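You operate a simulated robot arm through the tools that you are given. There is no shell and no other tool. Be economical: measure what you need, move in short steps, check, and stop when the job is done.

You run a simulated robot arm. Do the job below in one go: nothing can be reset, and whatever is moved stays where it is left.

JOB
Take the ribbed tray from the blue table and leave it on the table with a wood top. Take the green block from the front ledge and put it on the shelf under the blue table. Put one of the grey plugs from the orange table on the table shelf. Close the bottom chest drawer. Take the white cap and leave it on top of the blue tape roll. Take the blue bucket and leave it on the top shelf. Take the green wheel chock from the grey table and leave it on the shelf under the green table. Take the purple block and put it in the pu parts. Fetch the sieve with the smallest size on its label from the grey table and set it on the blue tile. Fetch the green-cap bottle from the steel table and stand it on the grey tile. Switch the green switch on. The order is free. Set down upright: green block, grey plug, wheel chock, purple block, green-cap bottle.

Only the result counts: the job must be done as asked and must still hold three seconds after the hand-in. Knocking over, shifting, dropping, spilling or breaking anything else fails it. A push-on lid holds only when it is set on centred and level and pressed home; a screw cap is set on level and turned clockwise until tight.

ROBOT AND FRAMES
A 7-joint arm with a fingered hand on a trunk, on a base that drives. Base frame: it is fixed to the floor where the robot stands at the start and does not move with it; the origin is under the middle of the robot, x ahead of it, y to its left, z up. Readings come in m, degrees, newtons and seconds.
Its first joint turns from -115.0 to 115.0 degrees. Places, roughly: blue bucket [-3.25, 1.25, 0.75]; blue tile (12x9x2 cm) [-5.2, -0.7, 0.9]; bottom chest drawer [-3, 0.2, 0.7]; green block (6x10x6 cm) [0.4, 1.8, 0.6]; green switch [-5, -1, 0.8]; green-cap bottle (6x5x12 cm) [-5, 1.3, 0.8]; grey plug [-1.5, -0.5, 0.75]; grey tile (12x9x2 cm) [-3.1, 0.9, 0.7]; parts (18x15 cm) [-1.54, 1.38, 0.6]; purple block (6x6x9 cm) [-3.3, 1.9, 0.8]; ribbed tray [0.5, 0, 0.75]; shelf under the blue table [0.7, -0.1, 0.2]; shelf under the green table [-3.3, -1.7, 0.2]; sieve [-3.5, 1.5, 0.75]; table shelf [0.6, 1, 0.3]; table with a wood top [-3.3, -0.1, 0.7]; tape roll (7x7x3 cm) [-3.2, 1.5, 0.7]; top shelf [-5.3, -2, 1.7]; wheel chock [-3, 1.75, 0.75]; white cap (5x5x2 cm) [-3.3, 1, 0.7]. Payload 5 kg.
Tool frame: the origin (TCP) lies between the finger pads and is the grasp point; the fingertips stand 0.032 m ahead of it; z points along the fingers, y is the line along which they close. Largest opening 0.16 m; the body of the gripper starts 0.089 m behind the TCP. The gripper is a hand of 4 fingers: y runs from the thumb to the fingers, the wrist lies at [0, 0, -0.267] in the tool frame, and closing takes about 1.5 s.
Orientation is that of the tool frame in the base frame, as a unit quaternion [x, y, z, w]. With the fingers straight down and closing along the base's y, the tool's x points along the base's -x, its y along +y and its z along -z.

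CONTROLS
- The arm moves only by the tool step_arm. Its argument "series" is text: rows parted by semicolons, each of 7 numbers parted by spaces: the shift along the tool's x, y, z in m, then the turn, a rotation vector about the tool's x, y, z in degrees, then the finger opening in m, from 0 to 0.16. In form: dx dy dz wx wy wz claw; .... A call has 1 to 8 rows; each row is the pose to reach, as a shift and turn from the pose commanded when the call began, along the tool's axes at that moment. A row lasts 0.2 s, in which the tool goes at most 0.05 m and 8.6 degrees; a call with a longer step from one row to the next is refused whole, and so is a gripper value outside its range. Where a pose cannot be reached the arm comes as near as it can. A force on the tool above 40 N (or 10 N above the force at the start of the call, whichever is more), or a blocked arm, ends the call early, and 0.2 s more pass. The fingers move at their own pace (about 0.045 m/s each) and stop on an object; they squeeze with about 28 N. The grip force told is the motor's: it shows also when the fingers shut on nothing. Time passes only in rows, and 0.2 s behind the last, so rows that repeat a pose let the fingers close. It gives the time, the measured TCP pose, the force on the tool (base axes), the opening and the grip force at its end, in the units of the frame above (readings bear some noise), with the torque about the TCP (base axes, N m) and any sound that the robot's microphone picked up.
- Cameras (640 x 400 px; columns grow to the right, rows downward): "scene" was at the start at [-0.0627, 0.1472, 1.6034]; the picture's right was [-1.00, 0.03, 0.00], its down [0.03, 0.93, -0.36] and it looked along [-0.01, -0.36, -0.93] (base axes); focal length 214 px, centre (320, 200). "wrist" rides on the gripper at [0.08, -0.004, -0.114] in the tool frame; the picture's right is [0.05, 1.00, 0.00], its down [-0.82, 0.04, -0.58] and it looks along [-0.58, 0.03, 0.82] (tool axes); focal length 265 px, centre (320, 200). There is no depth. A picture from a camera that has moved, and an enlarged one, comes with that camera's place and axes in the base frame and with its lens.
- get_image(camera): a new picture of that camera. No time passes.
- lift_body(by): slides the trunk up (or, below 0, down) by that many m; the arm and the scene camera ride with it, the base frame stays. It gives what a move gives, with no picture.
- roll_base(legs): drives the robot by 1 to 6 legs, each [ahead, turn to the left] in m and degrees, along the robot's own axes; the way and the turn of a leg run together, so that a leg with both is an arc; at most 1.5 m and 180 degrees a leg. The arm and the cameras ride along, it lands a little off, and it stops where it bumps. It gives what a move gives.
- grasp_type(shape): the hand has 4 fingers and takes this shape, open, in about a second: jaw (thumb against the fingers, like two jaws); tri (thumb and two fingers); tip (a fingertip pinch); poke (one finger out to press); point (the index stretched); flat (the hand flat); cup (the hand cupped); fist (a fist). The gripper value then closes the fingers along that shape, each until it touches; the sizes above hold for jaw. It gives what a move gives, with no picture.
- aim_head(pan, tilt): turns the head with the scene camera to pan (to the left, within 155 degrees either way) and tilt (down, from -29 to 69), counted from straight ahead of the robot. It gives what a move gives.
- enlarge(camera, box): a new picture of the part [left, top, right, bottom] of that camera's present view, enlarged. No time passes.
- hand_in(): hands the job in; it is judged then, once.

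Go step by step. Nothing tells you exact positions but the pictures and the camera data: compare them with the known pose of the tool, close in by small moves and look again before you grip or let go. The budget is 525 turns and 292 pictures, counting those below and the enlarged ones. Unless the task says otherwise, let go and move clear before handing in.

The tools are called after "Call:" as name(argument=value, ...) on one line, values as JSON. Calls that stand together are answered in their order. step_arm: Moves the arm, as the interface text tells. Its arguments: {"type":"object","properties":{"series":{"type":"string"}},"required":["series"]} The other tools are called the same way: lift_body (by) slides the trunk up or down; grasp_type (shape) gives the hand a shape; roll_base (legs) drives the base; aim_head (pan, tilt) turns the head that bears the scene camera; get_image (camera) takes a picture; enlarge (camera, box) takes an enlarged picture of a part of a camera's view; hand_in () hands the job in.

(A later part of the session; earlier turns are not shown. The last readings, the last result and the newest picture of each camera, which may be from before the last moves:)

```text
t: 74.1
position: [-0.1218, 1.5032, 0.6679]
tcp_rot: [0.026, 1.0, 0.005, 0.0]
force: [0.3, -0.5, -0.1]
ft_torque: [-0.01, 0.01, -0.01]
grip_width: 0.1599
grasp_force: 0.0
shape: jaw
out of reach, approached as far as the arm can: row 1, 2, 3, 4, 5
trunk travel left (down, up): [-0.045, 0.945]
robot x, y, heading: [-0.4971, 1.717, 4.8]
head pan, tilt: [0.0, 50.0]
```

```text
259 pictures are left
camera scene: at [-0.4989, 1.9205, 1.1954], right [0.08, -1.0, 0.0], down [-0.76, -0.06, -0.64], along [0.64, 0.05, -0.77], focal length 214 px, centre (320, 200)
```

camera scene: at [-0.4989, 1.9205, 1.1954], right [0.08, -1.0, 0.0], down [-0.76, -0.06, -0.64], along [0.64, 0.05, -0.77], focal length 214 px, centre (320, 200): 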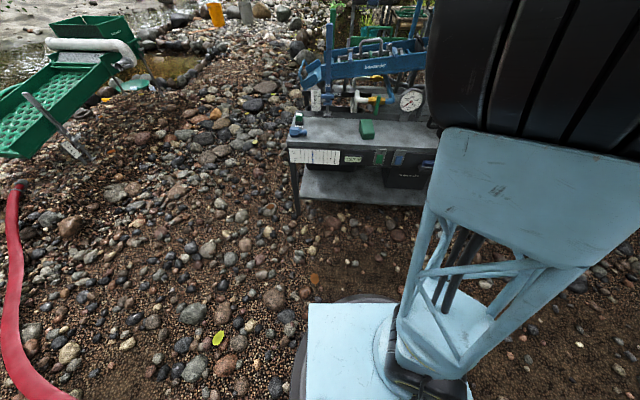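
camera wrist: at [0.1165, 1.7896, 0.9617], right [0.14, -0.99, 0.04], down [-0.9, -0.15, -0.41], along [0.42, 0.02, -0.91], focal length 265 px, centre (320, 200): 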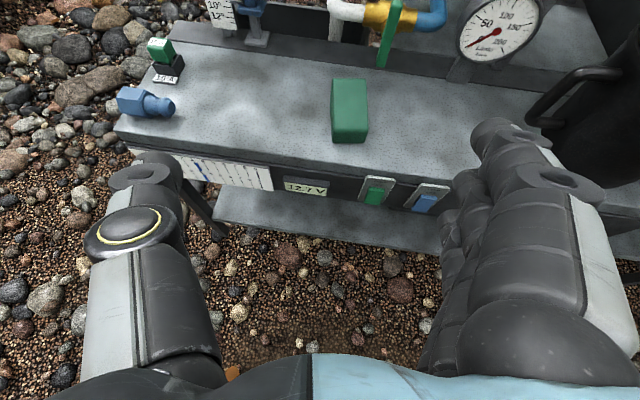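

The elbow moved to the right and the hand went lower. Now I'll slide the hand forward toward the front centre.

Call:
step_arm(series="-0.0275 0.033 0 0 0 0 0.16;-0.055 0.066 0 0 0 0 0.16;-0.0825 0.099 0 0 0 0 0.16;-0.11 0.132 0 0 0 0 0.16;-0.1375 0.165 0 0 0 0 0.16;-0.165 0.198 0 0 0 0 0.16;-0.1925 0.231 0 0 0 0 0.16;-0.22 0.264 0 0 0 0 0.16")

Call:
get_image(camera="scene")

```text
t: 75.9
position: [0.0556, 1.7666, 0.697]
tcp_rot: [0.026, 1.0, 0.005, -0.002]
force: [-0.1, 0.2, -0.2]
ft_torque: [0.0, -0.02, -0.05]
grip_width: 0.1601
grasp_force: 0.0
shape: jaw
out of reach, approached as far as the arm can: row 4, 5, 6, 7, 8
trunk travel left (down, up): [-0.045, 0.945]
robot x, y, heading: [-0.4945, 1.7134, 5.0]
head pan, tilt: [0.0, 50.0]
```

```text
258 pictures are left
camera scene: at [-0.4989, 1.9202, 1.1954], right [0.08, -1.0, 0.0], down [-0.76, -0.06, -0.64], along [0.64, 0.05, -0.77], focal length 214 px, centre (320, 200)
```

scene: 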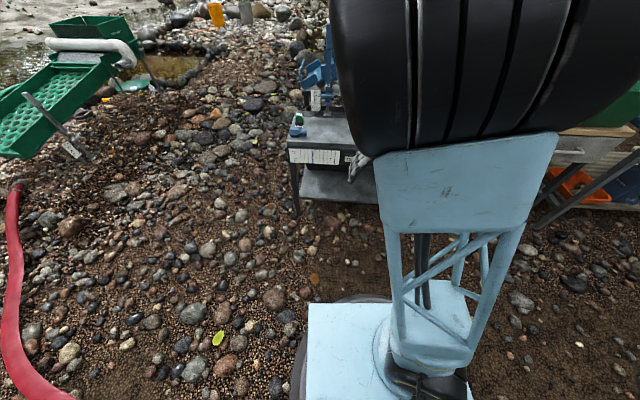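

Call:
step_arm(series="-0.045 0 0 0 0 0 0.16;-0.09 0 0 0 0 0 0.16;-0.135 0 0 0 0 0 0.16")

Call:
step_arm(series="0 0 -0.04 0 0 0 0.16;0 0 -0.08 0 0 0 0.16;0 0 -0.12 0 0 0 0.16")

Call:
get_image(camera="scene")

```text
t: 76.7
position: [0.0722, 1.7764, 0.7292]
tcp_rot: [0.026, 1.0, 0.005, -0.002]
force: [0.5, -0.4, 0.3]
ft_torque: [0.01, 0.01, 0.01]
grip_width: 0.1599
grasp_force: 0.1
shape: jaw
out of reach, approached as far as the arm can: row 1, 2, 3
trunk travel left (down, up): [-0.045, 0.945]
robot x, y, heading: [-0.5002, 1.7177, 4.4]
head pan, tilt: [0.0, 50.0]
```

```text
t: 77.5
position: [0.0746, 1.7748, 0.8485]
tcp_rot: [0.026, 1.0, 0.006, -0.004]
force: [1.2, -0.5, 0.1]
ft_torque: [-0.03, 0.05, 0.0]
grip_width: 0.1599
grasp_force: 0.2
shape: jaw
trunk travel left (down, up): [-0.045, 0.945]
robot x, y, heading: [-0.4985, 1.718, 4.8]
head pan, tilt: [0.0, 50.0]
```

```text
257 pictures are left
camera scene: at [-0.4987, 1.9205, 1.1953], right [0.08, -1.0, 0.0], down [-0.76, -0.06, -0.64], along [0.64, 0.05, -0.77], focal length 214 px, centre (320, 200)
```

scene: 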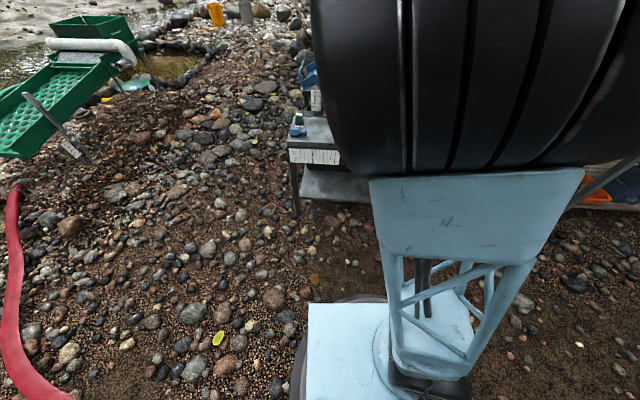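

I suspect the elbow swivelled left against the head. I'll yaw the hand to see whether the elbow swings right.

Call:
step_arm(series="0 0 0 0 0 8.5 0.16;0 0 0 0 0 17 0.16;0 0 0 0 0 25.5 0.16;0 0 0 0 0 34 0.16;0 0 0 0 0 42.5 0.16;0 0 0 0 0 51 0.16;0 0 0 0 0 59.5 0.16;0 0 0 0 0 68 0.16")

Call:
get_image(camera="scene")

```text
t: 79.3
position: [0.0711, 1.7719, 0.8514]
tcp_rot: [0.582, 0.813, 0.002, -0.005]
force: [-0.5, 0.2, 0.0]
ft_torque: [0.01, 0.0, 0.02]
grip_width: 0.1601
grasp_force: 0.1
shape: jaw
trunk travel left (down, up): [-0.045, 0.945]
robot x, y, heading: [-0.4993, 1.7178, 4.5]
head pan, tilt: [0.0, 50.0]
```

```text
256 pictures are left
camera scene: at [-0.4989, 1.9205, 1.1953], right [0.08, -1.0, 0.0], down [-0.76, -0.06, -0.64], along [0.64, 0.05, -0.77], focal length 214 px, centre (320, 200)
```

scene: 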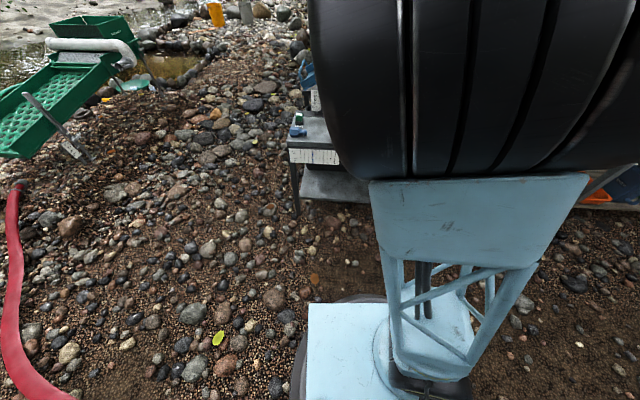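

Call:
step_arm(series="0 0 0 0 0 8.5 0.16;0 0 0 0 0 17 0.16;0 0 0 0 0 25.5 0.16;0 0 0 0 0 34 0.16;0 0 0 0 0 42.5 0.16;0 0 0 0 0 51 0.16;0 0 0 0 0 59.5 0.16;0 0 0 0 0 68 0.16")

Call:
step_arm(series="0 0 0 0 0 8.5 0.16;0 0 0 0 0 17 0.16;0 0 0 0 0 25.5 0.16;0 0 0 0 0 34 0.16;0 0 0 0 0 42.5 0.16;0 0 0 0 0 51 0.16;0 0 0 0 0 59.5 0.16;0 0 0 0 0 68 0.16")

Call:
get_image(camera="scene")

```text
t: 81.1
position: [0.0011, 1.5775, 0.7818]
tcp_rot: [0.896, 0.439, 0.056, -0.027]
force: [0.3, -0.1, -0.3]
ft_torque: [-0.02, 0.05, 0.0]
grip_width: 0.1601
grasp_force: 0.0
shape: jaw
out of reach, approached as far as the arm can: row 4, 5, 6, 7, 8
trunk travel left (down, up): [-0.045, 0.945]
robot x, y, heading: [-0.4989, 1.7185, 5.0]
head pan, tilt: [0.0, 50.0]
```

```text
t: 82.9
position: [-0.1001, 1.48, 0.647]
tcp_rot: [0.968, -0.034, 0.248, 0.035]
force: [0.7, 0.0, 0.1]
ft_torque: [0.05, -0.01, 0.0]
grip_width: 0.1599
grasp_force: 0.0
shape: jaw
out of reach, approached as far as the arm can: row 1, 2, 3, 4, 5, 6, 7, 8
trunk travel left (down, up): [-0.045, 0.945]
robot x, y, heading: [-0.4943, 1.717, 4.6]
head pan, tilt: [0.0, 50.0]
```

```text
255 pictures are left
camera scene: at [-0.4995, 1.9203, 1.1953], right [0.08, -1.0, 0.0], down [-0.76, -0.06, -0.64], along [0.64, 0.05, -0.77], focal length 214 px, centre (320, 200)
```

scene: 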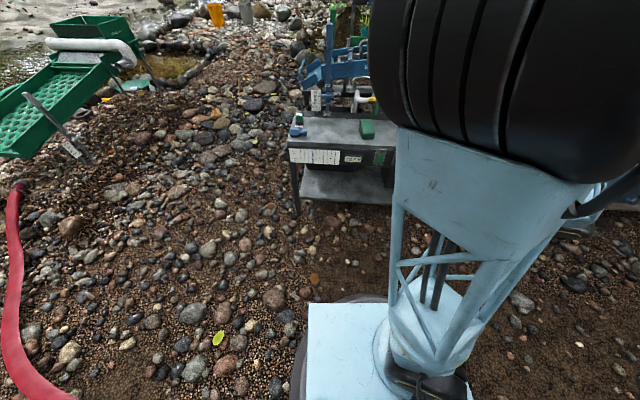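

Call:
step_arm(series="0 0 0 0 0 -8.5 0.16;0 0 0 0 0 -17 0.16;0 0 0 0 0 -25.5 0.16;0 0 0 0 0 -34 0.16;0 0 0 0 0 -42.5 0.16;0 0 0 0 0 -51 0.16;0 0 0 0 0 -59.5 0.16;0 0 0 0 0 -68 0.16")

Call:
step_arm(series="0 0 0 0 0 -8.5 0.16;0 0 0 0 0 -17 0.16;0 0 0 0 0 -25.5 0.16;0 0 0 0 0 -34 0.16;0 0 0 0 0 -42.5 0.16;0 0 0 0 0 -51 0.16;0 0 0 0 0 -59.5 0.16;0 0 0 0 0 -68 0.16")

Call:
get_image(camera="scene")

```text
t: 84.7
position: [-0.102, 1.4832, 0.6517]
tcp_rot: [0.822, 0.513, 0.185, 0.165]
force: [-0.5, -0.4, 0.1]
ft_torque: [0.01, -0.02, -0.01]
grip_width: 0.16
grasp_force: 0.0
shape: jaw
out of reach, approached as far as the arm can: row 7, 8
trunk travel left (down, up): [-0.045, 0.945]
robot x, y, heading: [-0.4992, 1.7186, 4.5]
head pan, tilt: [0.0, 50.0]
```

```text
t: 86.5
position: [-0.1018, 1.4823, 0.6511]
tcp_rot: [0.393, 0.885, 0.061, 0.241]
force: [-0.2, 0.3, 0.6]
ft_torque: [-0.02, 0.02, 0.01]
grip_width: 0.1599
grasp_force: 0.1
shape: jaw
trunk travel left (down, up): [-0.045, 0.945]
robot x, y, heading: [-0.5005, 1.719, 4.6]
head pan, tilt: [0.0, 50.0]
```

```text
254 pictures are left
camera scene: at [-0.4989, 1.9203, 1.1953], right [0.08, -1.0, 0.0], down [-0.76, -0.06, -0.64], along [0.64, 0.05, -0.77], focal length 214 px, centre (320, 200)
```

scene: 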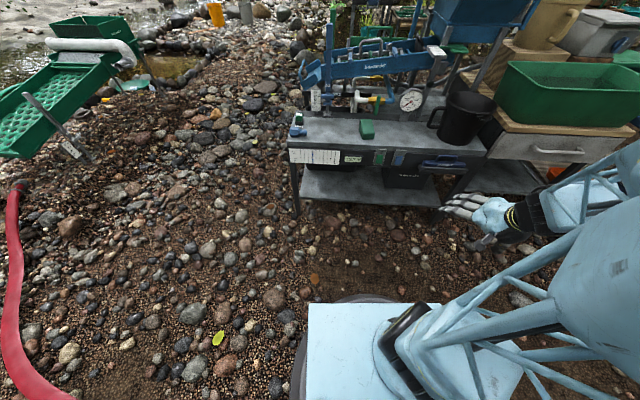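

The elbow is now out to the right (good posture). I'll level the tool to point straight down, staying in place.

Call:
step_arm(series="0 0 0 1.04 4.11 -6.7 0.16;0 0 0 2.08 8.22 -13.4 0.16;0 0 0 3.12 12.3 -20.1 0.16;0 0 0 4.16 16.4 -26.8 0.16;0 0 0 5.2 20.5 -33.5 0.16;0 0 0 6.24 24.7 -40.2 0.16;0 0 0 7.3 28.8 -46.9 0.16")

Call:
step_arm(series="-0.03 0.03 0 0 0 0 0.16;-0.06 0.06 0 0 0 0 0.16;-0.09 0.09 0 0 0 0 0.16;-0.12 0.12 0 0 0 0 0.16;-0.15 0.15 0 0 0 0 0.16;-0.18 0.18 0 0 0 0 0.16;-0.21 0.21 0 0 0 0 0.16;-0.24 0.24 0 0 0 0 0.16")

Call:
get_image(camera="scene")

```text
t: 88.3
position: [-0.0676, 1.6177, 0.667]
tcp_rot: [-0.162, 0.987, -0.001, 0.003]
force: [0.3, -0.1, -0.2]
ft_torque: [-0.07, -0.02, 0.0]
grip_width: 0.16
grasp_force: 0.2
shape: jaw
out of reach, approached as far as the arm can: row 6, 7
trunk travel left (down, up): [-0.045, 0.945]
robot x, y, heading: [-0.4985, 1.7149, 4.5]
head pan, tilt: [0.0, 50.0]
stopped in row 7: the arm was blocked; the commanded pose is now the measured one
```

```text
t: 90.1
position: [0.06, 1.9165, 0.6805]
tcp_rot: [-0.161, 0.987, -0.001, 0.003]
force: [-0.7, -0.3, -0.5]
ft_torque: [0.02, 0.0, -0.06]
grip_width: 0.1596
grasp_force: 0.0
shape: jaw
out of reach, approached as far as the arm can: row 7, 8
trunk travel left (down, up): [-0.045, 0.945]
robot x, y, heading: [-0.5026, 1.7161, 5.0]
head pan, tilt: [0.0, 50.0]
```

```text
253 pictures are left
camera scene: at [-0.4988, 1.9203, 1.1953], right [0.08, -1.0, 0.0], down [-0.76, -0.06, -0.64], along [0.64, 0.05, -0.77], focal length 214 px, centre (320, 200)
```

scene: 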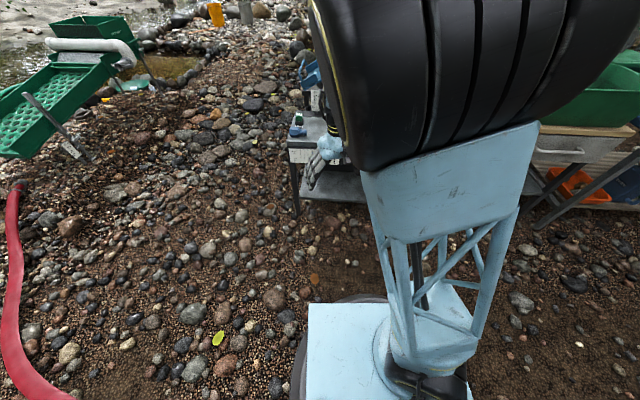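

Call:
step_arm(series="0.02 -0.03 0.02 0 0 0 0.16;0.04 -0.06 0.04 0 0 0 0.16;0.06 -0.09 0.07 0 0 0 0.16;0.08 -0.1 0.1 0 0 0 0.16;0.1 -0.1 0.13 0 0 0 0.16;0.1 -0.1 0.16 0 0 0 0.16")

Call:
get_image(camera="scene")

```text
t: 91.5
position: [-0.0393, 1.8001, 0.5563]
tcp_rot: [-0.161, 0.987, -0.001, 0.003]
force: [1.1, -0.5, 0.0]
ft_torque: [0.01, -0.03, 0.0]
grip_width: 0.1599
grasp_force: 0.1
shape: jaw
out of reach, approached as far as the arm can: row 2, 3, 4, 5, 6
trunk travel left (down, up): [-0.045, 0.945]
robot x, y, heading: [-0.4976, 1.7216, 4.7]
head pan, tilt: [0.0, 50.0]
```

```text
252 pictures are left
camera scene: at [-0.4988, 1.9204, 1.1954], right [0.08, -1.0, 0.0], down [-0.76, -0.06, -0.64], along [0.64, 0.05, -0.77], focal length 214 px, centre (320, 200)
```

scene: 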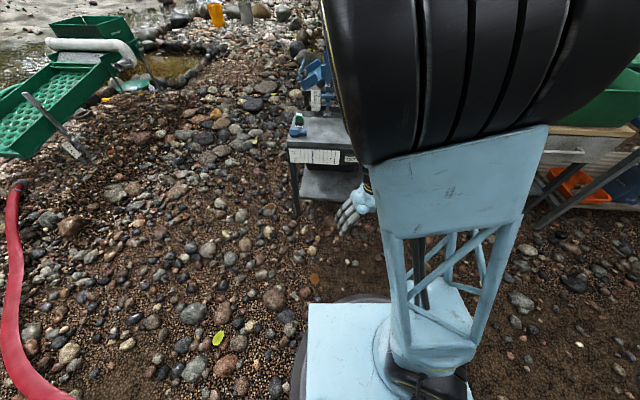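

Call:
step_arm(series="0 -0.045 0 0 0 0 0.16;0 -0.09 0 0 0 0 0.16;0 -0.135 0 0 0 0 0.16;0 -0.18 0 0 0 0 0.16;0 -0.225 0 0 0 0 0.16;0 -0.27 0 0 0 0 0.16;0 -0.315 0 0 0 0 0.16;0 -0.36 0 0 0 0 0.16")

Call:
get_image(camera="scene")

```text
t: 93.3
position: [-0.0475, 1.5974, 0.6468]
tcp_rot: [-0.161, 0.987, 0.0, 0.003]
force: [-0.6, -1.2, -0.9]
ft_torque: [0.04, -0.03, 0.02]
grip_width: 0.1601
grasp_force: 0.0
shape: jaw
out of reach, approached as far as the arm can: row 1, 2, 3, 4, 5, 6, 7, 8
trunk travel left (down, up): [-0.045, 0.945]
robot x, y, heading: [-0.4988, 1.7153, 4.9]
head pan, tilt: [0.0, 50.0]
```

```text
251 pictures are left
camera scene: at [-0.499, 1.9201, 1.1953], right [0.08, -1.0, 0.0], down [-0.76, -0.06, -0.64], along [0.64, 0.05, -0.77], focal length 214 px, centre (320, 200)
```

scene: 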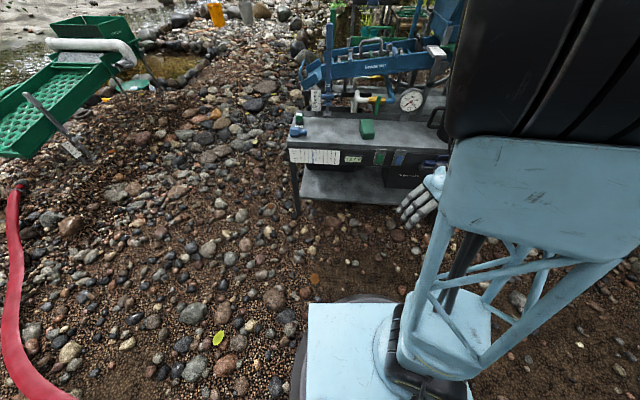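

Call:
step_arm(series="0 0 0 0 0 8.5 0.16;0 0 0 0 0 17 0.16;0 0 0 0 0 25.5 0.16;0 0 0 0 0 34 0.16;0 0 0 0 0 42.5 0.16;0 0 0 0 0 51 0.16;0 0 0 0 0 59.5 0.16;0 0 0 0 0 68 0.16")

Call:
step_arm(series="0 0 0 0 0 8.5 0.16;0 0 0 0 0 17 0.16;0 0 0 0 0 25.5 0.16;0 0 0 0 0 34 0.16;0 0 0 0 0 42.5 0.16;0 0 0 0 0 51 0.16;0 0 0 0 0 59.5 0.16;0 0 0 0 0 68 0.16")

Call:
get_image(camera="scene")

```text
t: 95.1
position: [-0.0474, 1.5958, 0.6483]
tcp_rot: [0.42, 0.908, 0.001, 0.002]
force: [0.1, 0.1, -0.1]
ft_torque: [0.03, 0.0, -0.02]
grip_width: 0.1602
grasp_force: 0.1
shape: jaw
out of reach, approached as far as the arm can: row 2, 3, 4, 5, 6, 7, 8
trunk travel left (down, up): [-0.045, 0.945]
robot x, y, heading: [-0.501, 1.7196, 4.8]
head pan, tilt: [0.0, 50.0]
```

```text
t: 96.9
position: [-0.0484, 1.5949, 0.6488]
tcp_rot: [0.856, 0.517, 0.002, 0.002]
force: [0.1, 0.6, 0.1]
ft_torque: [0.0, -0.02, -0.01]
grip_width: 0.16
grasp_force: 0.0
shape: jaw
trunk travel left (down, up): [-0.045, 0.945]
robot x, y, heading: [-0.4995, 1.7189, 4.8]
head pan, tilt: [0.0, 50.0]
```

```text
250 pictures are left
camera scene: at [-0.4988, 1.9203, 1.1953], right [0.08, -1.0, 0.0], down [-0.76, -0.06, -0.64], along [0.64, 0.05, -0.77], focal length 214 px, centre (320, 200)
```

scene: 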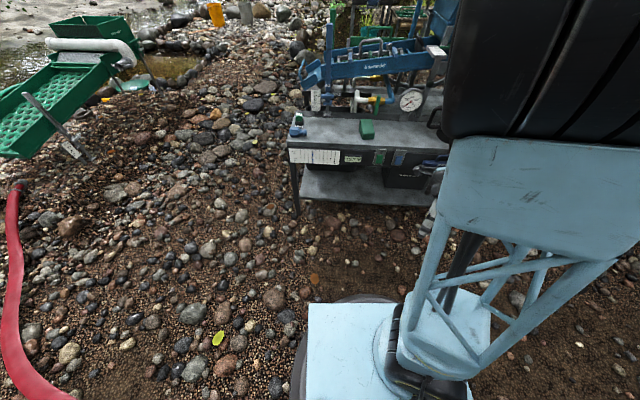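

Call:
step_arm(series="0 0 0 0 0 8.5 0.16;0 0 0 0 0 17 0.16;0 0 0 0 0 25.5 0.16;0 0 0 0 0 34 0.16;0 0 0 0 0 42.5 0.16;0 0 0 0 0 51 0.16;0 0 0 0 0 59.5 0.16;0 0 0 0 0 65 0.16")

Call:
step_arm(series="0.03 0 0 0 0 0 0.16;0.06 0 0.02 0 0 0 0.16;0.09 0 0.04 0 0 0 0.16;0.12 0 0.06 0 0 0 0.16;0.15 0 0.08 0 0 0 0.16")

Call:
get_image(camera="scene")

```text
t: 98.7
position: [-0.1243, 1.505, 0.6216]
tcp_rot: [0.982, 0.102, 0.153, 0.038]
force: [0.8, 0.4, -0.3]
ft_torque: [-0.03, -0.02, 0.02]
grip_width: 0.1597
grasp_force: 0.1
shape: jaw
out of reach, approached as far as the arm can: row 1, 2, 3, 4, 5, 6, 7, 8
trunk travel left (down, up): [-0.045, 0.945]
robot x, y, heading: [-0.5013, 1.7177, 4.5]
head pan, tilt: [0.0, 50.0]
```

```text
t: 99.9
position: [-0.0554, 1.5603, 0.6072]
tcp_rot: [0.974, 0.116, 0.188, 0.044]
force: [0.3, -0.4, 1.4]
ft_torque: [0.02, -0.02, -0.02]
grip_width: 0.1599
grasp_force: 0.1
shape: jaw
out of reach, approached as far as the arm can: row 1, 2, 3, 4, 5
trunk travel left (down, up): [-0.045, 0.945]
robot x, y, heading: [-0.4998, 1.7183, 5.0]
head pan, tilt: [0.0, 50.0]
```

```text
249 pictures are left
camera scene: at [-0.4989, 1.9203, 1.1954], right [0.08, -1.0, 0.0], down [-0.76, -0.06, -0.64], along [0.64, 0.05, -0.77], focal length 214 px, centre (320, 200)
```

scene: 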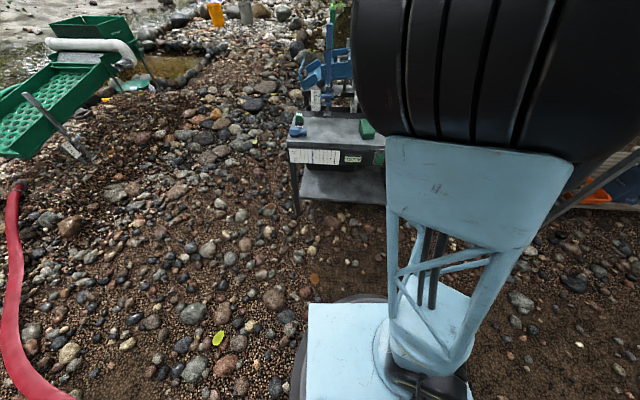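

Call:
step_arm(series="0 0 0 0 0 -8.5 0.16;0 0 0 0 0 -17 0.16;0 0 0 0 0 -25.5 0.16;0 0 0 0 0 -34 0.16;0 0 0 0 0 -42.5 0.16;0 0 0 0 0 -51 0.16;0 0 0 0 0 -59.5 0.16;0 0 0 0 0 -68 0.16")

Call:
get_image(camera="scene")

Call:
step_arm(series="0 0 0 0 0 -8.5 0.16;0 0 0 0 0 -17 0.16;0 0 0 0 0 -25.5 0.16;0 0 0 0 0 -34 0.16;0 0 0 0 0 -42.5 0.16;0 0 0 0 0 -51 0.16;0 0 0 0 0 -59.5 0.16;0 0 0 0 0 -68 0.16")

Call:
get_image(camera="scene")

```text
t: 101.7
position: [-0.0499, 1.5591, 0.6043]
tcp_rot: [0.741, 0.643, 0.132, 0.142]
force: [-0.2, -0.3, -0.1]
ft_torque: [0.0, 0.03, 0.01]
grip_width: 0.1603
grasp_force: 0.0
shape: jaw
trunk travel left (down, up): [-0.045, 0.945]
robot x, y, heading: [-0.498, 1.7195, 4.6]
head pan, tilt: [0.0, 50.0]
```

```text
248 pictures are left
camera scene: at [-0.4988, 1.9205, 1.1953], right [0.08, -1.0, 0.0], down [-0.76, -0.06, -0.64], along [0.64, 0.05, -0.77], focal length 214 px, centre (320, 200)
```

scene: 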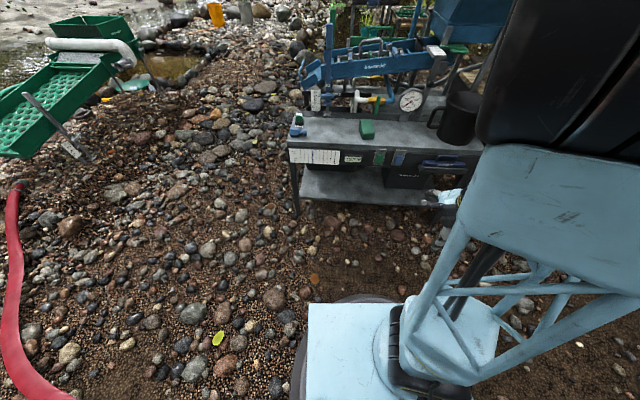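

```text
t: 103.5
position: [-0.052, 1.5599, 0.605]
tcp_rot: [0.256, 0.947, 0.03, 0.191]
force: [0.1, 0.2, 0.6]
ft_torque: [-0.03, 0.03, 0.01]
grip_width: 0.16
grasp_force: 0.0
shape: jaw
trunk travel left (down, up): [-0.045, 0.945]
robot x, y, heading: [-0.4959, 1.7198, 4.8]
head pan, tilt: [0.0, 50.0]
```

```text
247 pictures are left
camera scene: at [-0.4988, 1.9204, 1.1953], right [0.08, -1.0, 0.0], down [-0.76, -0.06, -0.64], along [0.64, 0.05, -0.77], focal length 214 px, centre (320, 200)
```

scene: 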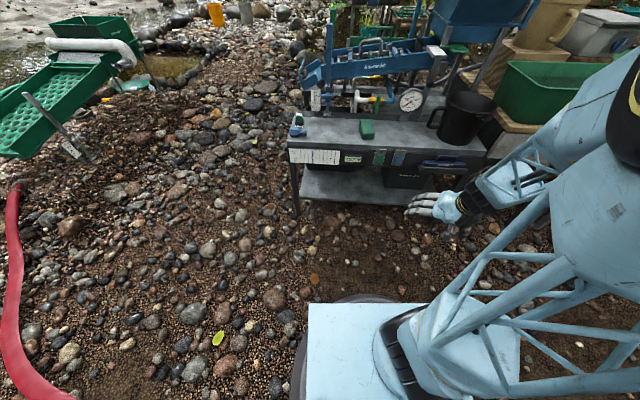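

Good posture regained. Now extend forward without changing orientation.

Call:
step_arm(series="-0.0388 0.022 -0.0034 0 0 0 0.16;-0.0776 0.044 -0.0068 0 0 0 0.16;-0.1164 0.066 -0.01 0 0 0 0.16;-0.155 0.088 -0.0136 0 0 0 0.16;-0.194 0.11 -0.017 0 0 0 0.16")

Call:
get_image(camera="scene")

```text
t: 104.9
position: [0.0247, 1.3232, 0.6867]
tcp_rot: [0.463, 0.866, 0.015, 0.187]
force: [0.8, 0.5, 0.3]
ft_torque: [-0.04, 0.04, -0.03]
grip_width: 0.16
grasp_force: 0.1
shape: jaw
out of reach, approached as far as the arm can: row 3
trunk travel left (down, up): [-0.045, 0.945]
robot x, y, heading: [-0.4961, 1.7159, 4.7]
head pan, tilt: [0.0, 50.0]
stopped in row 5: the arm was blocked; the commanded pose is now the measured one
```

```text
246 pictures are left
camera scene: at [-0.4986, 1.9204, 1.1953], right [0.08, -1.0, 0.0], down [-0.76, -0.06, -0.64], along [0.64, 0.05, -0.77], focal length 214 px, centre (320, 200)
```

scene: 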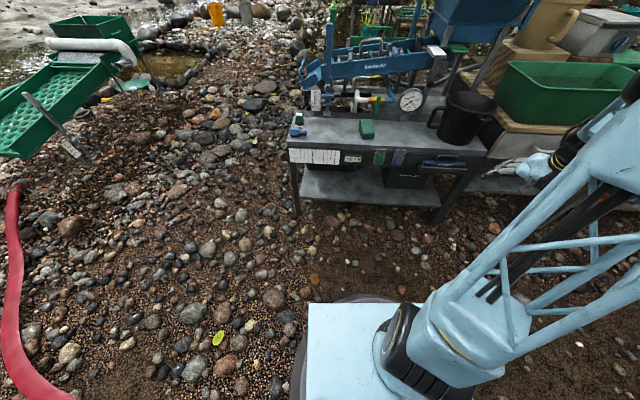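

Call:
step_arm(series="0.0295 0.0265 -0.0185 0 0 0 0.16;0.059 0.053 -0.037 0 0 0 0.16;0.0885 0.0795 -0.0555 0 0 0 0.16;0.118 0.106 -0.074 0 0 0 0.16;0.1475 0.1325 -0.0925 0 0 0 0.16;0.177 0.159 -0.111 0 0 0 0.16")

Call:
get_image(camera="scene")

```text
t: 106.5
position: [-0.0975, 1.3714, 0.7494]
tcp_rot: [0.665, 0.724, 0.042, 0.175]
force: [-0.9, -1.8, -0.4]
ft_torque: [0.11, -0.03, 0.04]
grip_width: 0.16
grasp_force: 0.0
shape: jaw
trunk travel left (down, up): [-0.045, 0.945]
robot x, y, heading: [-0.4988, 1.7166, 4.7]
head pan, tilt: [0.0, 50.0]
stopped in row 6: the arm was blocked; the commanded pose is now the measured one
```

```text
245 pictures are left
camera scene: at [-0.4988, 1.9189, 1.1957], right [0.08, -1.0, 0.0], down [-0.76, -0.06, -0.64], along [0.64, 0.05, -0.77], focal length 214 px, centre (320, 200)
```

scene: 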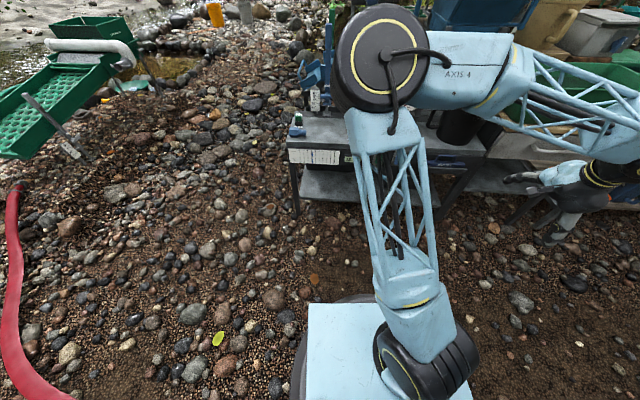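

The arm flipped into a mirrored posture with the upper arm leaning well forward, which is fine. I'll test moving the hand forward-left from here.

Call:
step_arm(series="0.025 0.0324 -0.0027 0 0 0 0.16;0.05 0.0649 -0.0054 0 0 0 0.16;0.075 0.0973 -0.008 0 0 0 0.16;0.1 0.13 -0.011 0 0 0 0.16")

Call:
get_image(camera="scene")

```text
t: 107.5
position: [0.0191, 1.4857, 0.7782]
tcp_rot: [0.665, 0.725, 0.041, 0.176]
force: [-0.9, 0.1, 0.3]
ft_torque: [0.04, 0.01, 0.04]
grip_width: 0.1599
grasp_force: 0.1
shape: jaw
trunk travel left (down, up): [-0.045, 0.945]
robot x, y, heading: [-0.497, 1.717, 4.7]
head pan, tilt: [0.0, 50.0]
```

```text
244 pictures are left
camera scene: at [-0.4988, 1.9201, 1.1954], right [0.08, -1.0, 0.0], down [-0.76, -0.06, -0.64], along [0.64, 0.05, -0.77], focal length 214 px, centre (320, 200)
```

scene: 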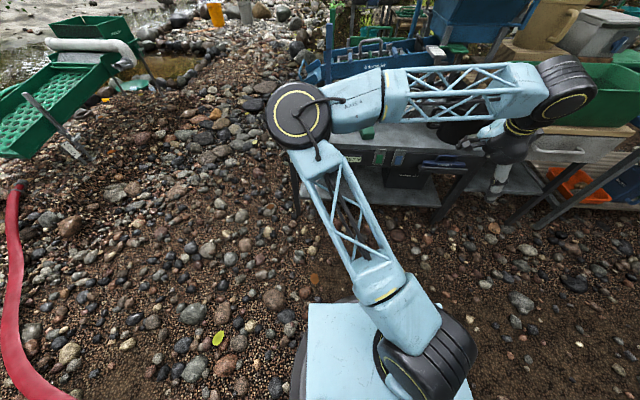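

This posture is flexible and clear to see. I'll rotate the hand to the flipped, 40°-below-horizontal orientation while moving forward a bit.

Call:
step_arm(series="0.0058 0.0152 -0.0053 -1.44 2.87 7.66 0.16;0.0117 0.0305 -0.0107 -2.88 5.75 15.33 0.16;0.0175 0.0457 -0.016 -4.3 8.6 23 0.16;0.0233 0.061 -0.0213 -5.77 11.5 30.7 0.16;0.029 0.0762 -0.0267 -7.2 14.4 38.3 0.16;0.035 0.0915 -0.032 -8.65 17.25 46 0.16;0.0408 0.1067 -0.0373 -10.1 20.1 53.7 0.16;0.0467 0.122 -0.0427 -11.5 23 61.3 0.16")

Call:
get_image(camera="scene")

```text
t: 109.3
position: [0.1185, 1.5538, 0.8436]
tcp_rot: [0.898, 0.3, 0.317, 0.052]
force: [-0.2, 0.4, -0.5]
ft_torque: [0.01, -0.02, 0.02]
grip_width: 0.16
grasp_force: 0.1
shape: jaw
trunk travel left (down, up): [-0.045, 0.945]
robot x, y, heading: [-0.4976, 1.7147, 4.7]
head pan, tilt: [0.0, 50.0]
```

```text
243 pictures are left
camera scene: at [-0.4985, 1.9206, 1.1953], right [0.08, -1.0, 0.0], down [-0.76, -0.06, -0.64], along [0.64, 0.05, -0.77], focal length 214 px, centre (320, 200)
```

scene: 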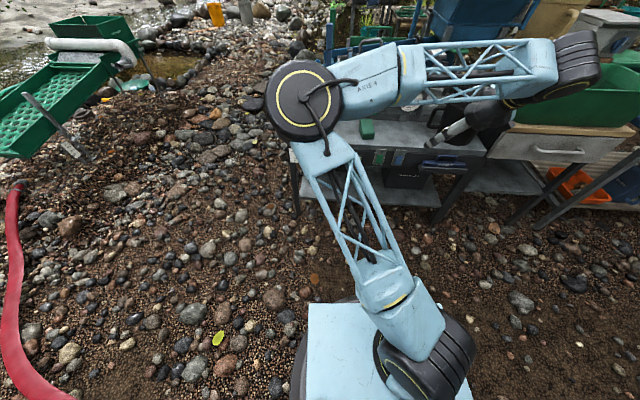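

Call:
step_arm(series="0.0344 -0.0256 0.0192 -1.2 2.3 6.2 0.16;0.0688 -0.0512 0.0384 -2.4 4.7 12.3 0.16;0.1032 -0.0768 0.0576 -3.5 7 18.5 0.16;0.1376 -0.1024 0.0768 -4.7 9.4 24.6 0.16;0.172 -0.128 0.096 -5.9 11.7 30.8 0.16")

Call:
get_image(camera="scene")

Call:
get_image(camera="wrist")

```text
t: 110.5
position: [0.2244, 1.7091, 0.803]
tcp_rot: [0.887, 0.166, 0.428, 0.048]
force: [0.6, 1.3, -0.9]
ft_torque: [-0.01, 0.06, -0.03]
grip_width: 0.1601
grasp_force: 0.1
shape: jaw
out of reach, approached as far as the arm can: row 3, 4, 5
trunk travel left (down, up): [-0.045, 0.945]
robot x, y, heading: [-0.4984, 1.7135, 4.4]
head pan, tilt: [0.0, 50.0]
```

```text
242 pictures are left
camera scene: at [-0.498, 1.9201, 1.1955], right [0.08, -1.0, 0.0], down [-0.76, -0.06, -0.64], along [0.64, 0.05, -0.77], focal length 214 px, centre (320, 200)
```

scene: 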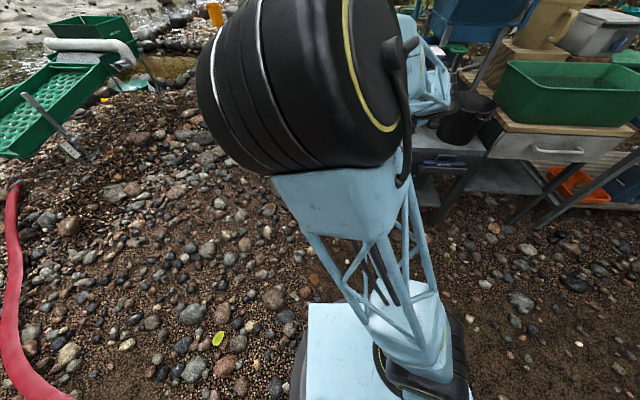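

```text
241 pictures are left
camera wrist: at [0.1809, 1.7339, 0.933], right [0.29, -0.92, 0.26], down [-0.91, -0.35, -0.23], along [0.31, -0.17, -0.94], focal length 265 px, centre (320, 200)
```

wrist: 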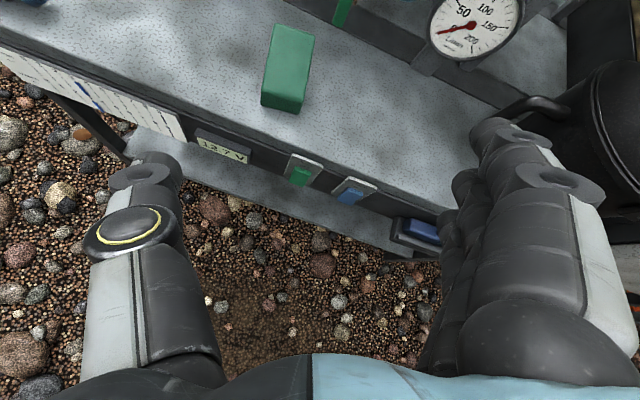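

The hand wants to stay on the robot's right side. I'll step it back, then place the robot so that the block lies to its front-right.

Call:
step_arm(series="-0.021 0.032 -0.029 2.1 -2.8 -3.6 0.16;-0.042 0.064 -0.058 4.2 -5.6 -7.2 0.16;-0.063 0.096 -0.087 6.4 -8.5 -10.8 0.16;-0.084 0.128 -0.116 8.5 -11.3 -14.4 0.16")

Call:
get_image(camera="scene")

```text
t: 111.5
position: [0.1143, 1.5458, 0.8398]
tcp_rot: [0.896, 0.292, 0.332, 0.026]
force: [-0.1, 0.0, 0.8]
ft_torque: [-0.01, 0.01, 0.01]
grip_width: 0.1599
grasp_force: 0.1
shape: jaw
trunk travel left (down, up): [-0.045, 0.945]
robot x, y, heading: [-0.4981, 1.7207, 4.8]
head pan, tilt: [0.0, 50.0]
```

```text
240 pictures are left
camera scene: at [-0.4991, 1.9208, 1.1953], right [0.08, -1.0, 0.0], down [-0.76, -0.06, -0.64], along [0.64, 0.05, -0.77], focal length 214 px, centre (320, 200)
```

scene: 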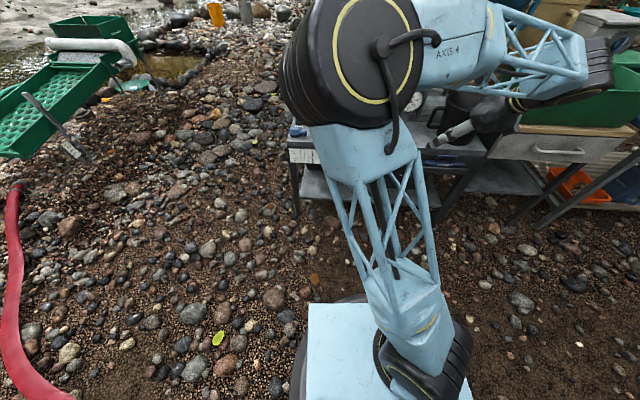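

Call:
roll_base(legs=[[0, 38], [0.15, 0]])

Call:
get_image(camera="wrist")

```text
t: 114.7
position: [0.2066, 2.0498, 0.8408]
tcp_rot: [0.757, 0.561, 0.324, -0.081]
force: [-0.4, -0.1, -0.4]
ft_torque: [-0.01, 0.02, -0.02]
grip_width: 0.1601
grasp_force: 0.1
shape: jaw
trunk travel left (down, up): [-0.045, 0.945]
robot x, y, heading: [-0.3813, 1.8158, 41.6]
head pan, tilt: [0.0, 50.0]
```

```text
239 pictures are left
camera wrist: at [0.1705, 2.0611, 0.9744], right [0.91, -0.31, 0.27], down [-0.32, -0.95, -0.01], along [0.26, -0.07, -0.96], focal length 265 px, centre (320, 200)
```

wrist: 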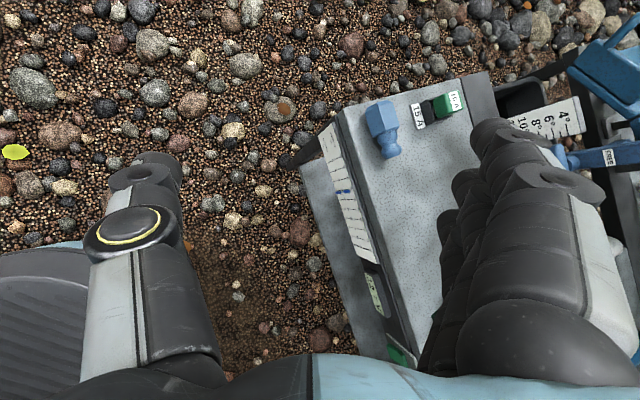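

Call:
step_arm(series="-0.0294 0.0085 -0.0098 -4.1 0.55 6.6 0.16;-0.0588 0.017 -0.0195 -8.25 1.1 13.3 0.16;-0.088 0.0255 -0.029 -12.4 1.65 19.9 0.16;-0.1175 0.034 -0.039 -16.5 2.2 26.5 0.16;-0.147 0.0425 -0.0488 -20.6 2.75 33.2 0.16;-0.176 0.051 -0.0585 -24.75 3.3 39.8 0.16;-0.2056 0.0595 -0.068 -28.9 3.85 46.5 0.16;-0.235 0.068 -0.078 -33 4.4 53.1 0.16")

Call:
get_image(camera="wrist")

Call:
get_image(camera="scene")

```text
t: 116.5
position: [0.2021, 1.8072, 0.7522]
tcp_rot: [0.904, 0.076, 0.42, -0.027]
force: [0.5, 0.2, -0.2]
ft_torque: [-0.02, -0.01, -0.02]
grip_width: 0.1601
grasp_force: 0.1
shape: jaw
out of reach, approached as far as the arm can: row 7, 8
trunk travel left (down, up): [-0.045, 0.945]
robot x, y, heading: [-0.384, 1.8159, 41.6]
head pan, tilt: [0.0, 50.0]
```

```text
238 pictures are left
camera wrist: at [0.1672, 1.808, 0.8866], right [0.19, -0.98, 0.05], down [-0.95, -0.2, -0.25], along [0.26, 0.0, -0.97], focal length 265 px, centre (320, 200)
```

wrist: 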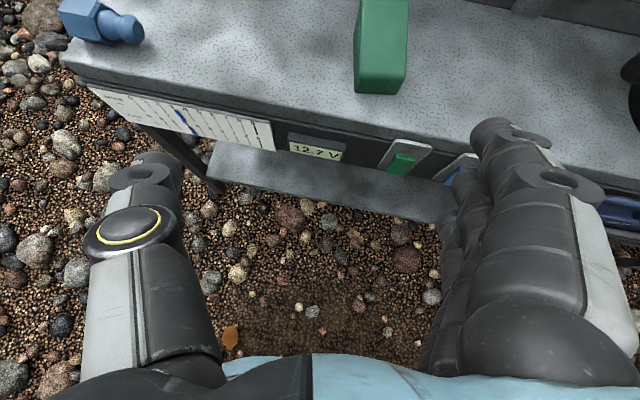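

```text
237 pictures are left
camera scene: at [-0.5089, 1.9802, 1.1953], right [0.67, -0.75, 0.0], down [-0.57, -0.51, -0.64], along [0.48, 0.43, -0.77], focal length 214 px, centre (320, 200)
```

scene: 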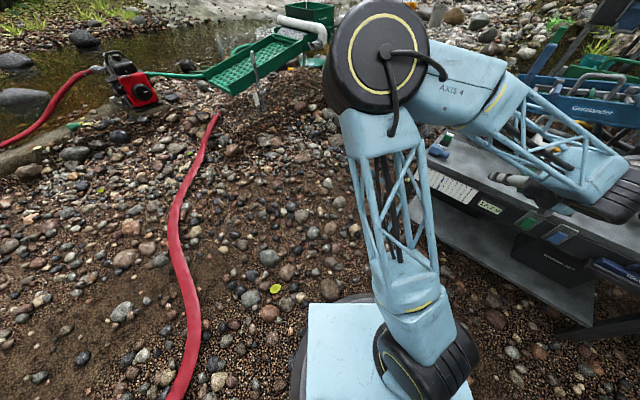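

Call:
step_arm(series="0.0143 0.0192 0.0323 -0.6 0 0.5 0.16;0.0287 0.0385 0.0647 -1.3 0 1.1 0.16;0.043 0.0577 0.097 -1.9 0 1.6 0.16")

Call:
get_image(camera="wrist")

```text
t: 117.3
position: [0.3123, 1.7604, 0.7248]
tcp_rot: [0.905, 0.033, 0.424, -0.015]
force: [-0.2, -0.8, 0.2]
ft_torque: [0.01, 0.04, 0.02]
grip_width: 0.1599
grasp_force: 0.1
shape: jaw
trunk travel left (down, up): [-0.045, 0.945]
robot x, y, heading: [-0.385, 1.818, 41.8]
head pan, tilt: [0.0, 50.0]
```

```text
236 pictures are left
camera wrist: at [0.276, 1.7627, 0.859], right [0.11, -0.99, 0.04], down [-0.96, -0.12, -0.25], along [0.26, -0.01, -0.97], focal length 265 px, centre (320, 200)
```

wrist: 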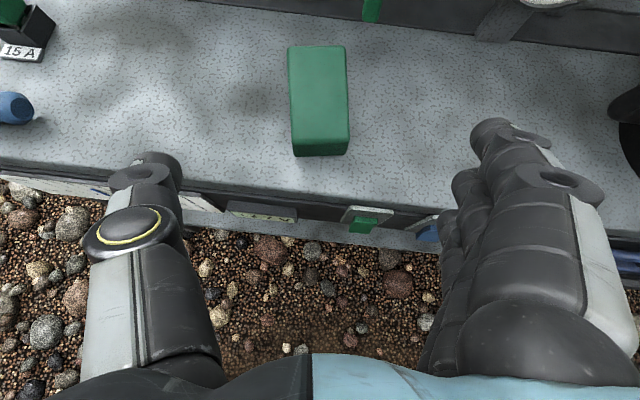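

Call:
step_arm(series="0 -0.001 0.038 0.8 0 -0.6 0.16;0.001 -0.002 0.076 1.6 0 -1.3 0.16;0.002 -0.0035 0.115 2.3 0 -1.9 0.16")

Call:
get_image(camera="wrist")

```text
t: 118.1
position: [0.4009, 1.773, 0.6512]
tcp_rot: [0.904, 0.058, 0.422, -0.026]
force: [-0.8, -0.3, 1.0]
ft_torque: [0.0, 0.05, -0.02]
grip_width: 0.1599
grasp_force: 0.0
shape: jaw
trunk travel left (down, up): [-0.045, 0.945]
robot x, y, heading: [-0.3853, 1.8154, 41.4]
head pan, tilt: [0.0, 50.0]
```

```text
235 pictures are left
camera wrist: at [0.365, 1.7727, 0.7863], right [0.16, -0.99, 0.04], down [-0.95, -0.17, -0.25], along [0.26, 0.0, -0.97], focal length 265 px, centre (320, 200)
```

wrist: 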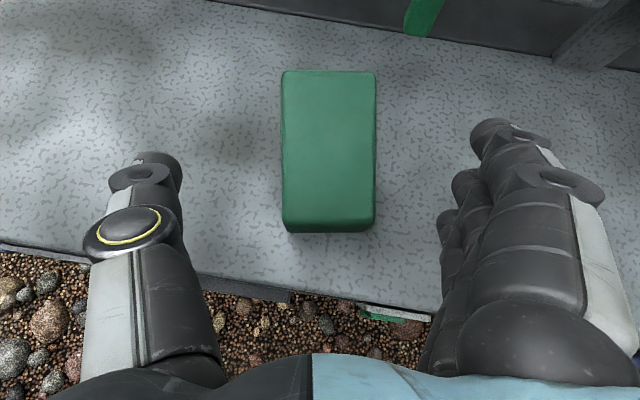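

Well aligned. Advance the last 3 cm and close.

Call:
step_arm(series="0.002 0 0.015 0 0 0 0.16;0.003 0 0.03 0 0 0 0.16")

Call:
step_arm(series="0 0 0 0 0 0 0.1;0 0 0 0 0 0 0.06;0 0 0 0 0 0 0.03;0 0 0 0 0 0 0.03;0 0 0 0 0 0 0.03;0 0 0 0 0 0 0.03;0 0 0 0 0 0 0.03")

Call:
get_image(camera="wrist")

```text
t: 118.7
position: [0.425, 1.7752, 0.6408]
tcp_rot: [0.903, 0.06, 0.425, -0.027]
force: [-3.3, 7.7, 35.5]
ft_torque: [-3.65, -0.16, -0.31]
grip_width: 0.1601
grasp_force: 0.2
shape: jaw
trunk travel left (down, up): [-0.045, 0.945]
robot x, y, heading: [-0.386, 1.8187, 41.8]
head pan, tilt: [0.0, 50.0]
```

```text
t: 119.8
position: [0.4267, 1.7685, 0.6432]
tcp_rot: [0.902, 0.057, 0.428, -0.023]
force: [2.1, -11.2, 36.8]
ft_torque: [-3.8, -0.41, -0.02]
grip_width: 0.0778
grasp_force: 0.0
shape: jaw
trunk travel left (down, up): [-0.045, 0.945]
robot x, y, heading: [-0.3836, 1.816, 41.8]
head pan, tilt: [0.0, 50.0]
stopped in row 5: the force on the tool passed its limit at 49 N (the readings are from after the stop); the commanded pose is now the measured one
```

```text
234 pictures are left
camera wrist: at [0.3899, 1.7686, 0.778], right [0.15, -0.99, 0.05], down [-0.95, -0.16, -0.27], along [0.27, 0.0, -0.96], focal length 265 px, centre (320, 200)
```

wrist: 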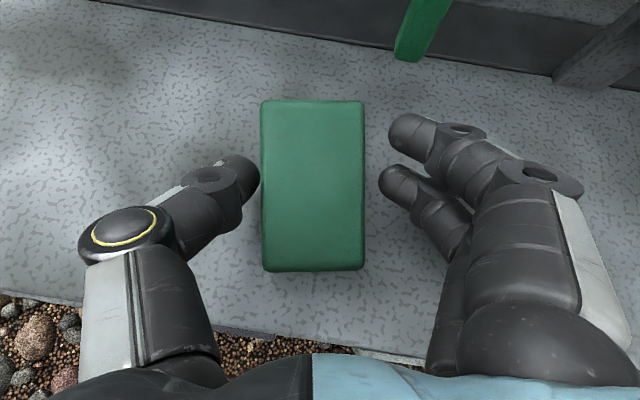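

A finger touches the table; raise 1 cm and continue closing.

Call:
step_arm(series="0.0077 0 -0.0064 0 0 0 0.078;0.0077 0 -0.0064 0 0 0 0.05;0.0077 0 -0.0064 0 0 0 0.03;0.0077 0 -0.0064 0 0 0 0.03;0.0077 0 -0.0064 0 0 0 0.03")

Call:
get_image(camera="wrist")

```text
t: 121.0
position: [0.4249, 1.773, 0.6485]
tcp_rot: [0.904, 0.058, 0.423, -0.026]
force: [0.8, 0.5, 12.5]
ft_torque: [-0.29, -0.21, 0.07]
grip_width: 0.0507
grasp_force: 27.7
shape: jaw
trunk travel left (down, up): [-0.045, 0.945]
robot x, y, heading: [-0.3856, 1.8169, 41.5]
head pan, tilt: [0.0, 50.0]
```

```text
233 pictures are left
camera wrist: at [0.3891, 1.7735, 0.7827], right [0.16, -0.99, 0.04], down [-0.95, -0.17, -0.26], along [0.26, 0.0, -0.97], focal length 265 px, centre (320, 200)
```

wrist: 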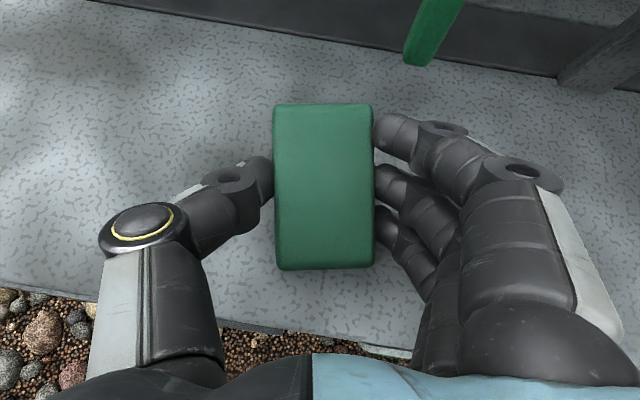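

Gripped. Lift.

Call:
step_arm(series="0.03 0 -0.025 0 0 0 0.03;0.06 0 -0.05 0 0 0 0.03;0.092 0 -0.077 0 0 0 0.03")

Call:
get_image(camera="wrist")

```text
t: 121.8
position: [0.4279, 1.772, 0.727]
tcp_rot: [0.902, 0.059, 0.428, -0.025]
force: [-0.5, -1.0, -2.2]
ft_torque: [0.04, 0.07, 0.03]
grip_width: 0.0503
grasp_force: 27.7
shape: jaw
out of reach, approached as far as the arm can: row 3
trunk travel left (down, up): [-0.045, 0.945]
robot x, y, heading: [-0.3842, 1.8193, 41.5]
head pan, tilt: [0.0, 50.0]
```

```text
232 pictures are left
camera wrist: at [0.3899, 1.7714, 0.8598], right [0.16, -0.99, 0.05], down [-0.95, -0.17, -0.27], along [0.27, 0.0, -0.96], focal length 265 px, centre (320, 200)
```

wrist: 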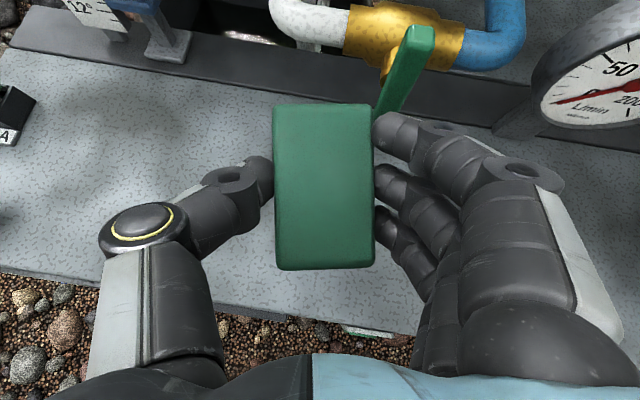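

Block lifted. I'll back away, raise, then turn toward the blue table.

Call:
roll_base(legs=[[-0.2, 0]])

Call:
lift_body(by=0.25)

Call:
get_image(camera="scene")

```text
t: 123.4
position: [0.2774, 1.6399, 0.7255]
tcp_rot: [0.901, 0.059, 0.428, -0.024]
force: [0.5, 0.5, -2.0]
ft_torque: [0.03, 0.08, 0.01]
grip_width: 0.0505
grasp_force: 28.0
shape: jaw
trunk travel left (down, up): [-0.045, 0.945]
robot x, y, heading: [-0.5353, 1.6803, 41.9]
head pan, tilt: [0.0, 50.0]
```

```text
t: 126.0
position: [0.2779, 1.6397, 0.9758]
tcp_rot: [0.902, 0.06, 0.427, -0.024]
force: [-0.3, 0.5, -0.8]
ft_torque: [0.0, 0.1, 0.04]
grip_width: 0.0506
grasp_force: 28.3
shape: jaw
trunk travel left (down, up): [-0.295, 0.695]
robot x, y, heading: [-0.5356, 1.6819, 41.9]
head pan, tilt: [0.0, 50.0]
```

```text
231 pictures are left
camera scene: at [-0.659, 1.8454, 1.4453], right [0.67, -0.74, 0.0], down [-0.57, -0.51, -0.64], along [0.48, 0.43, -0.77], focal length 214 px, centre (320, 200)
```

scene: 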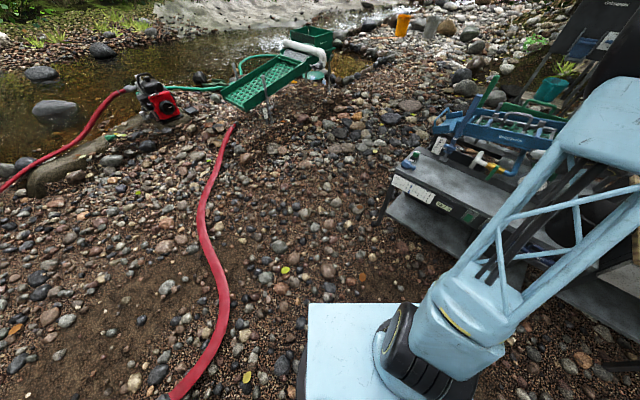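

I'll turn left to heading ≈96° and reverse toward the blue table so the hand stays on the free side.

Call:
roll_base(legs=[[0, 54.5], [-1.2, 0], [-0.43, 0]])

Call:
aim_head(pan=-90, tilt=50)

Call:
get_image(camera="scene")

```text
t: 136.8
position: [0.1698, 0.7283, 0.9756]
tcp_rot: [0.774, 0.467, 0.368, -0.219]
force: [0.7, 0.3, -2.1]
ft_torque: [-0.05, 0.02, 0.01]
grip_width: 0.0503
grasp_force: 28.4
shape: jaw
trunk travel left (down, up): [-0.295, 0.695]
robot x, y, heading: [-0.3391, 0.0929, 96.2]
head pan, tilt: [0.0, 50.0]
```

```text
t: 138.5
position: [0.1697, 0.7298, 0.975]
tcp_rot: [0.774, 0.466, 0.368, -0.218]
force: [0.3, 0.0, -2.0]
ft_torque: [-0.01, 0.03, -0.06]
grip_width: 0.0505
grasp_force: 28.2
shape: jaw
trunk travel left (down, up): [-0.295, 0.695]
robot x, y, heading: [-0.3385, 0.0924, 96.5]
head pan, tilt: [-90.0, 50.0]
```

```text
230 pictures are left
camera scene: at [-0.4572, 0.0187, 1.4454], right [0.11, -0.99, 0.0], down [-0.76, -0.09, -0.64], along [0.64, 0.07, -0.77], focal length 214 px, centre (320, 200)
```

scene: 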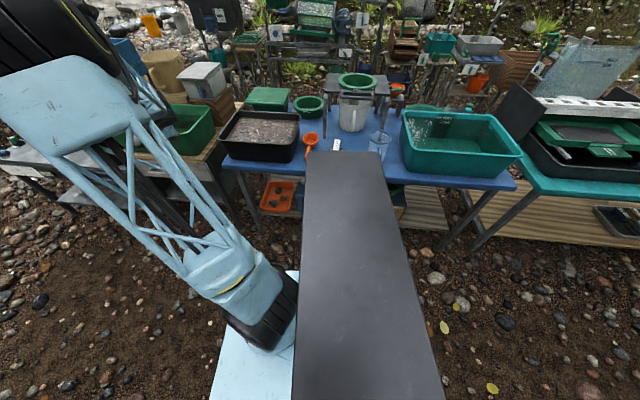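

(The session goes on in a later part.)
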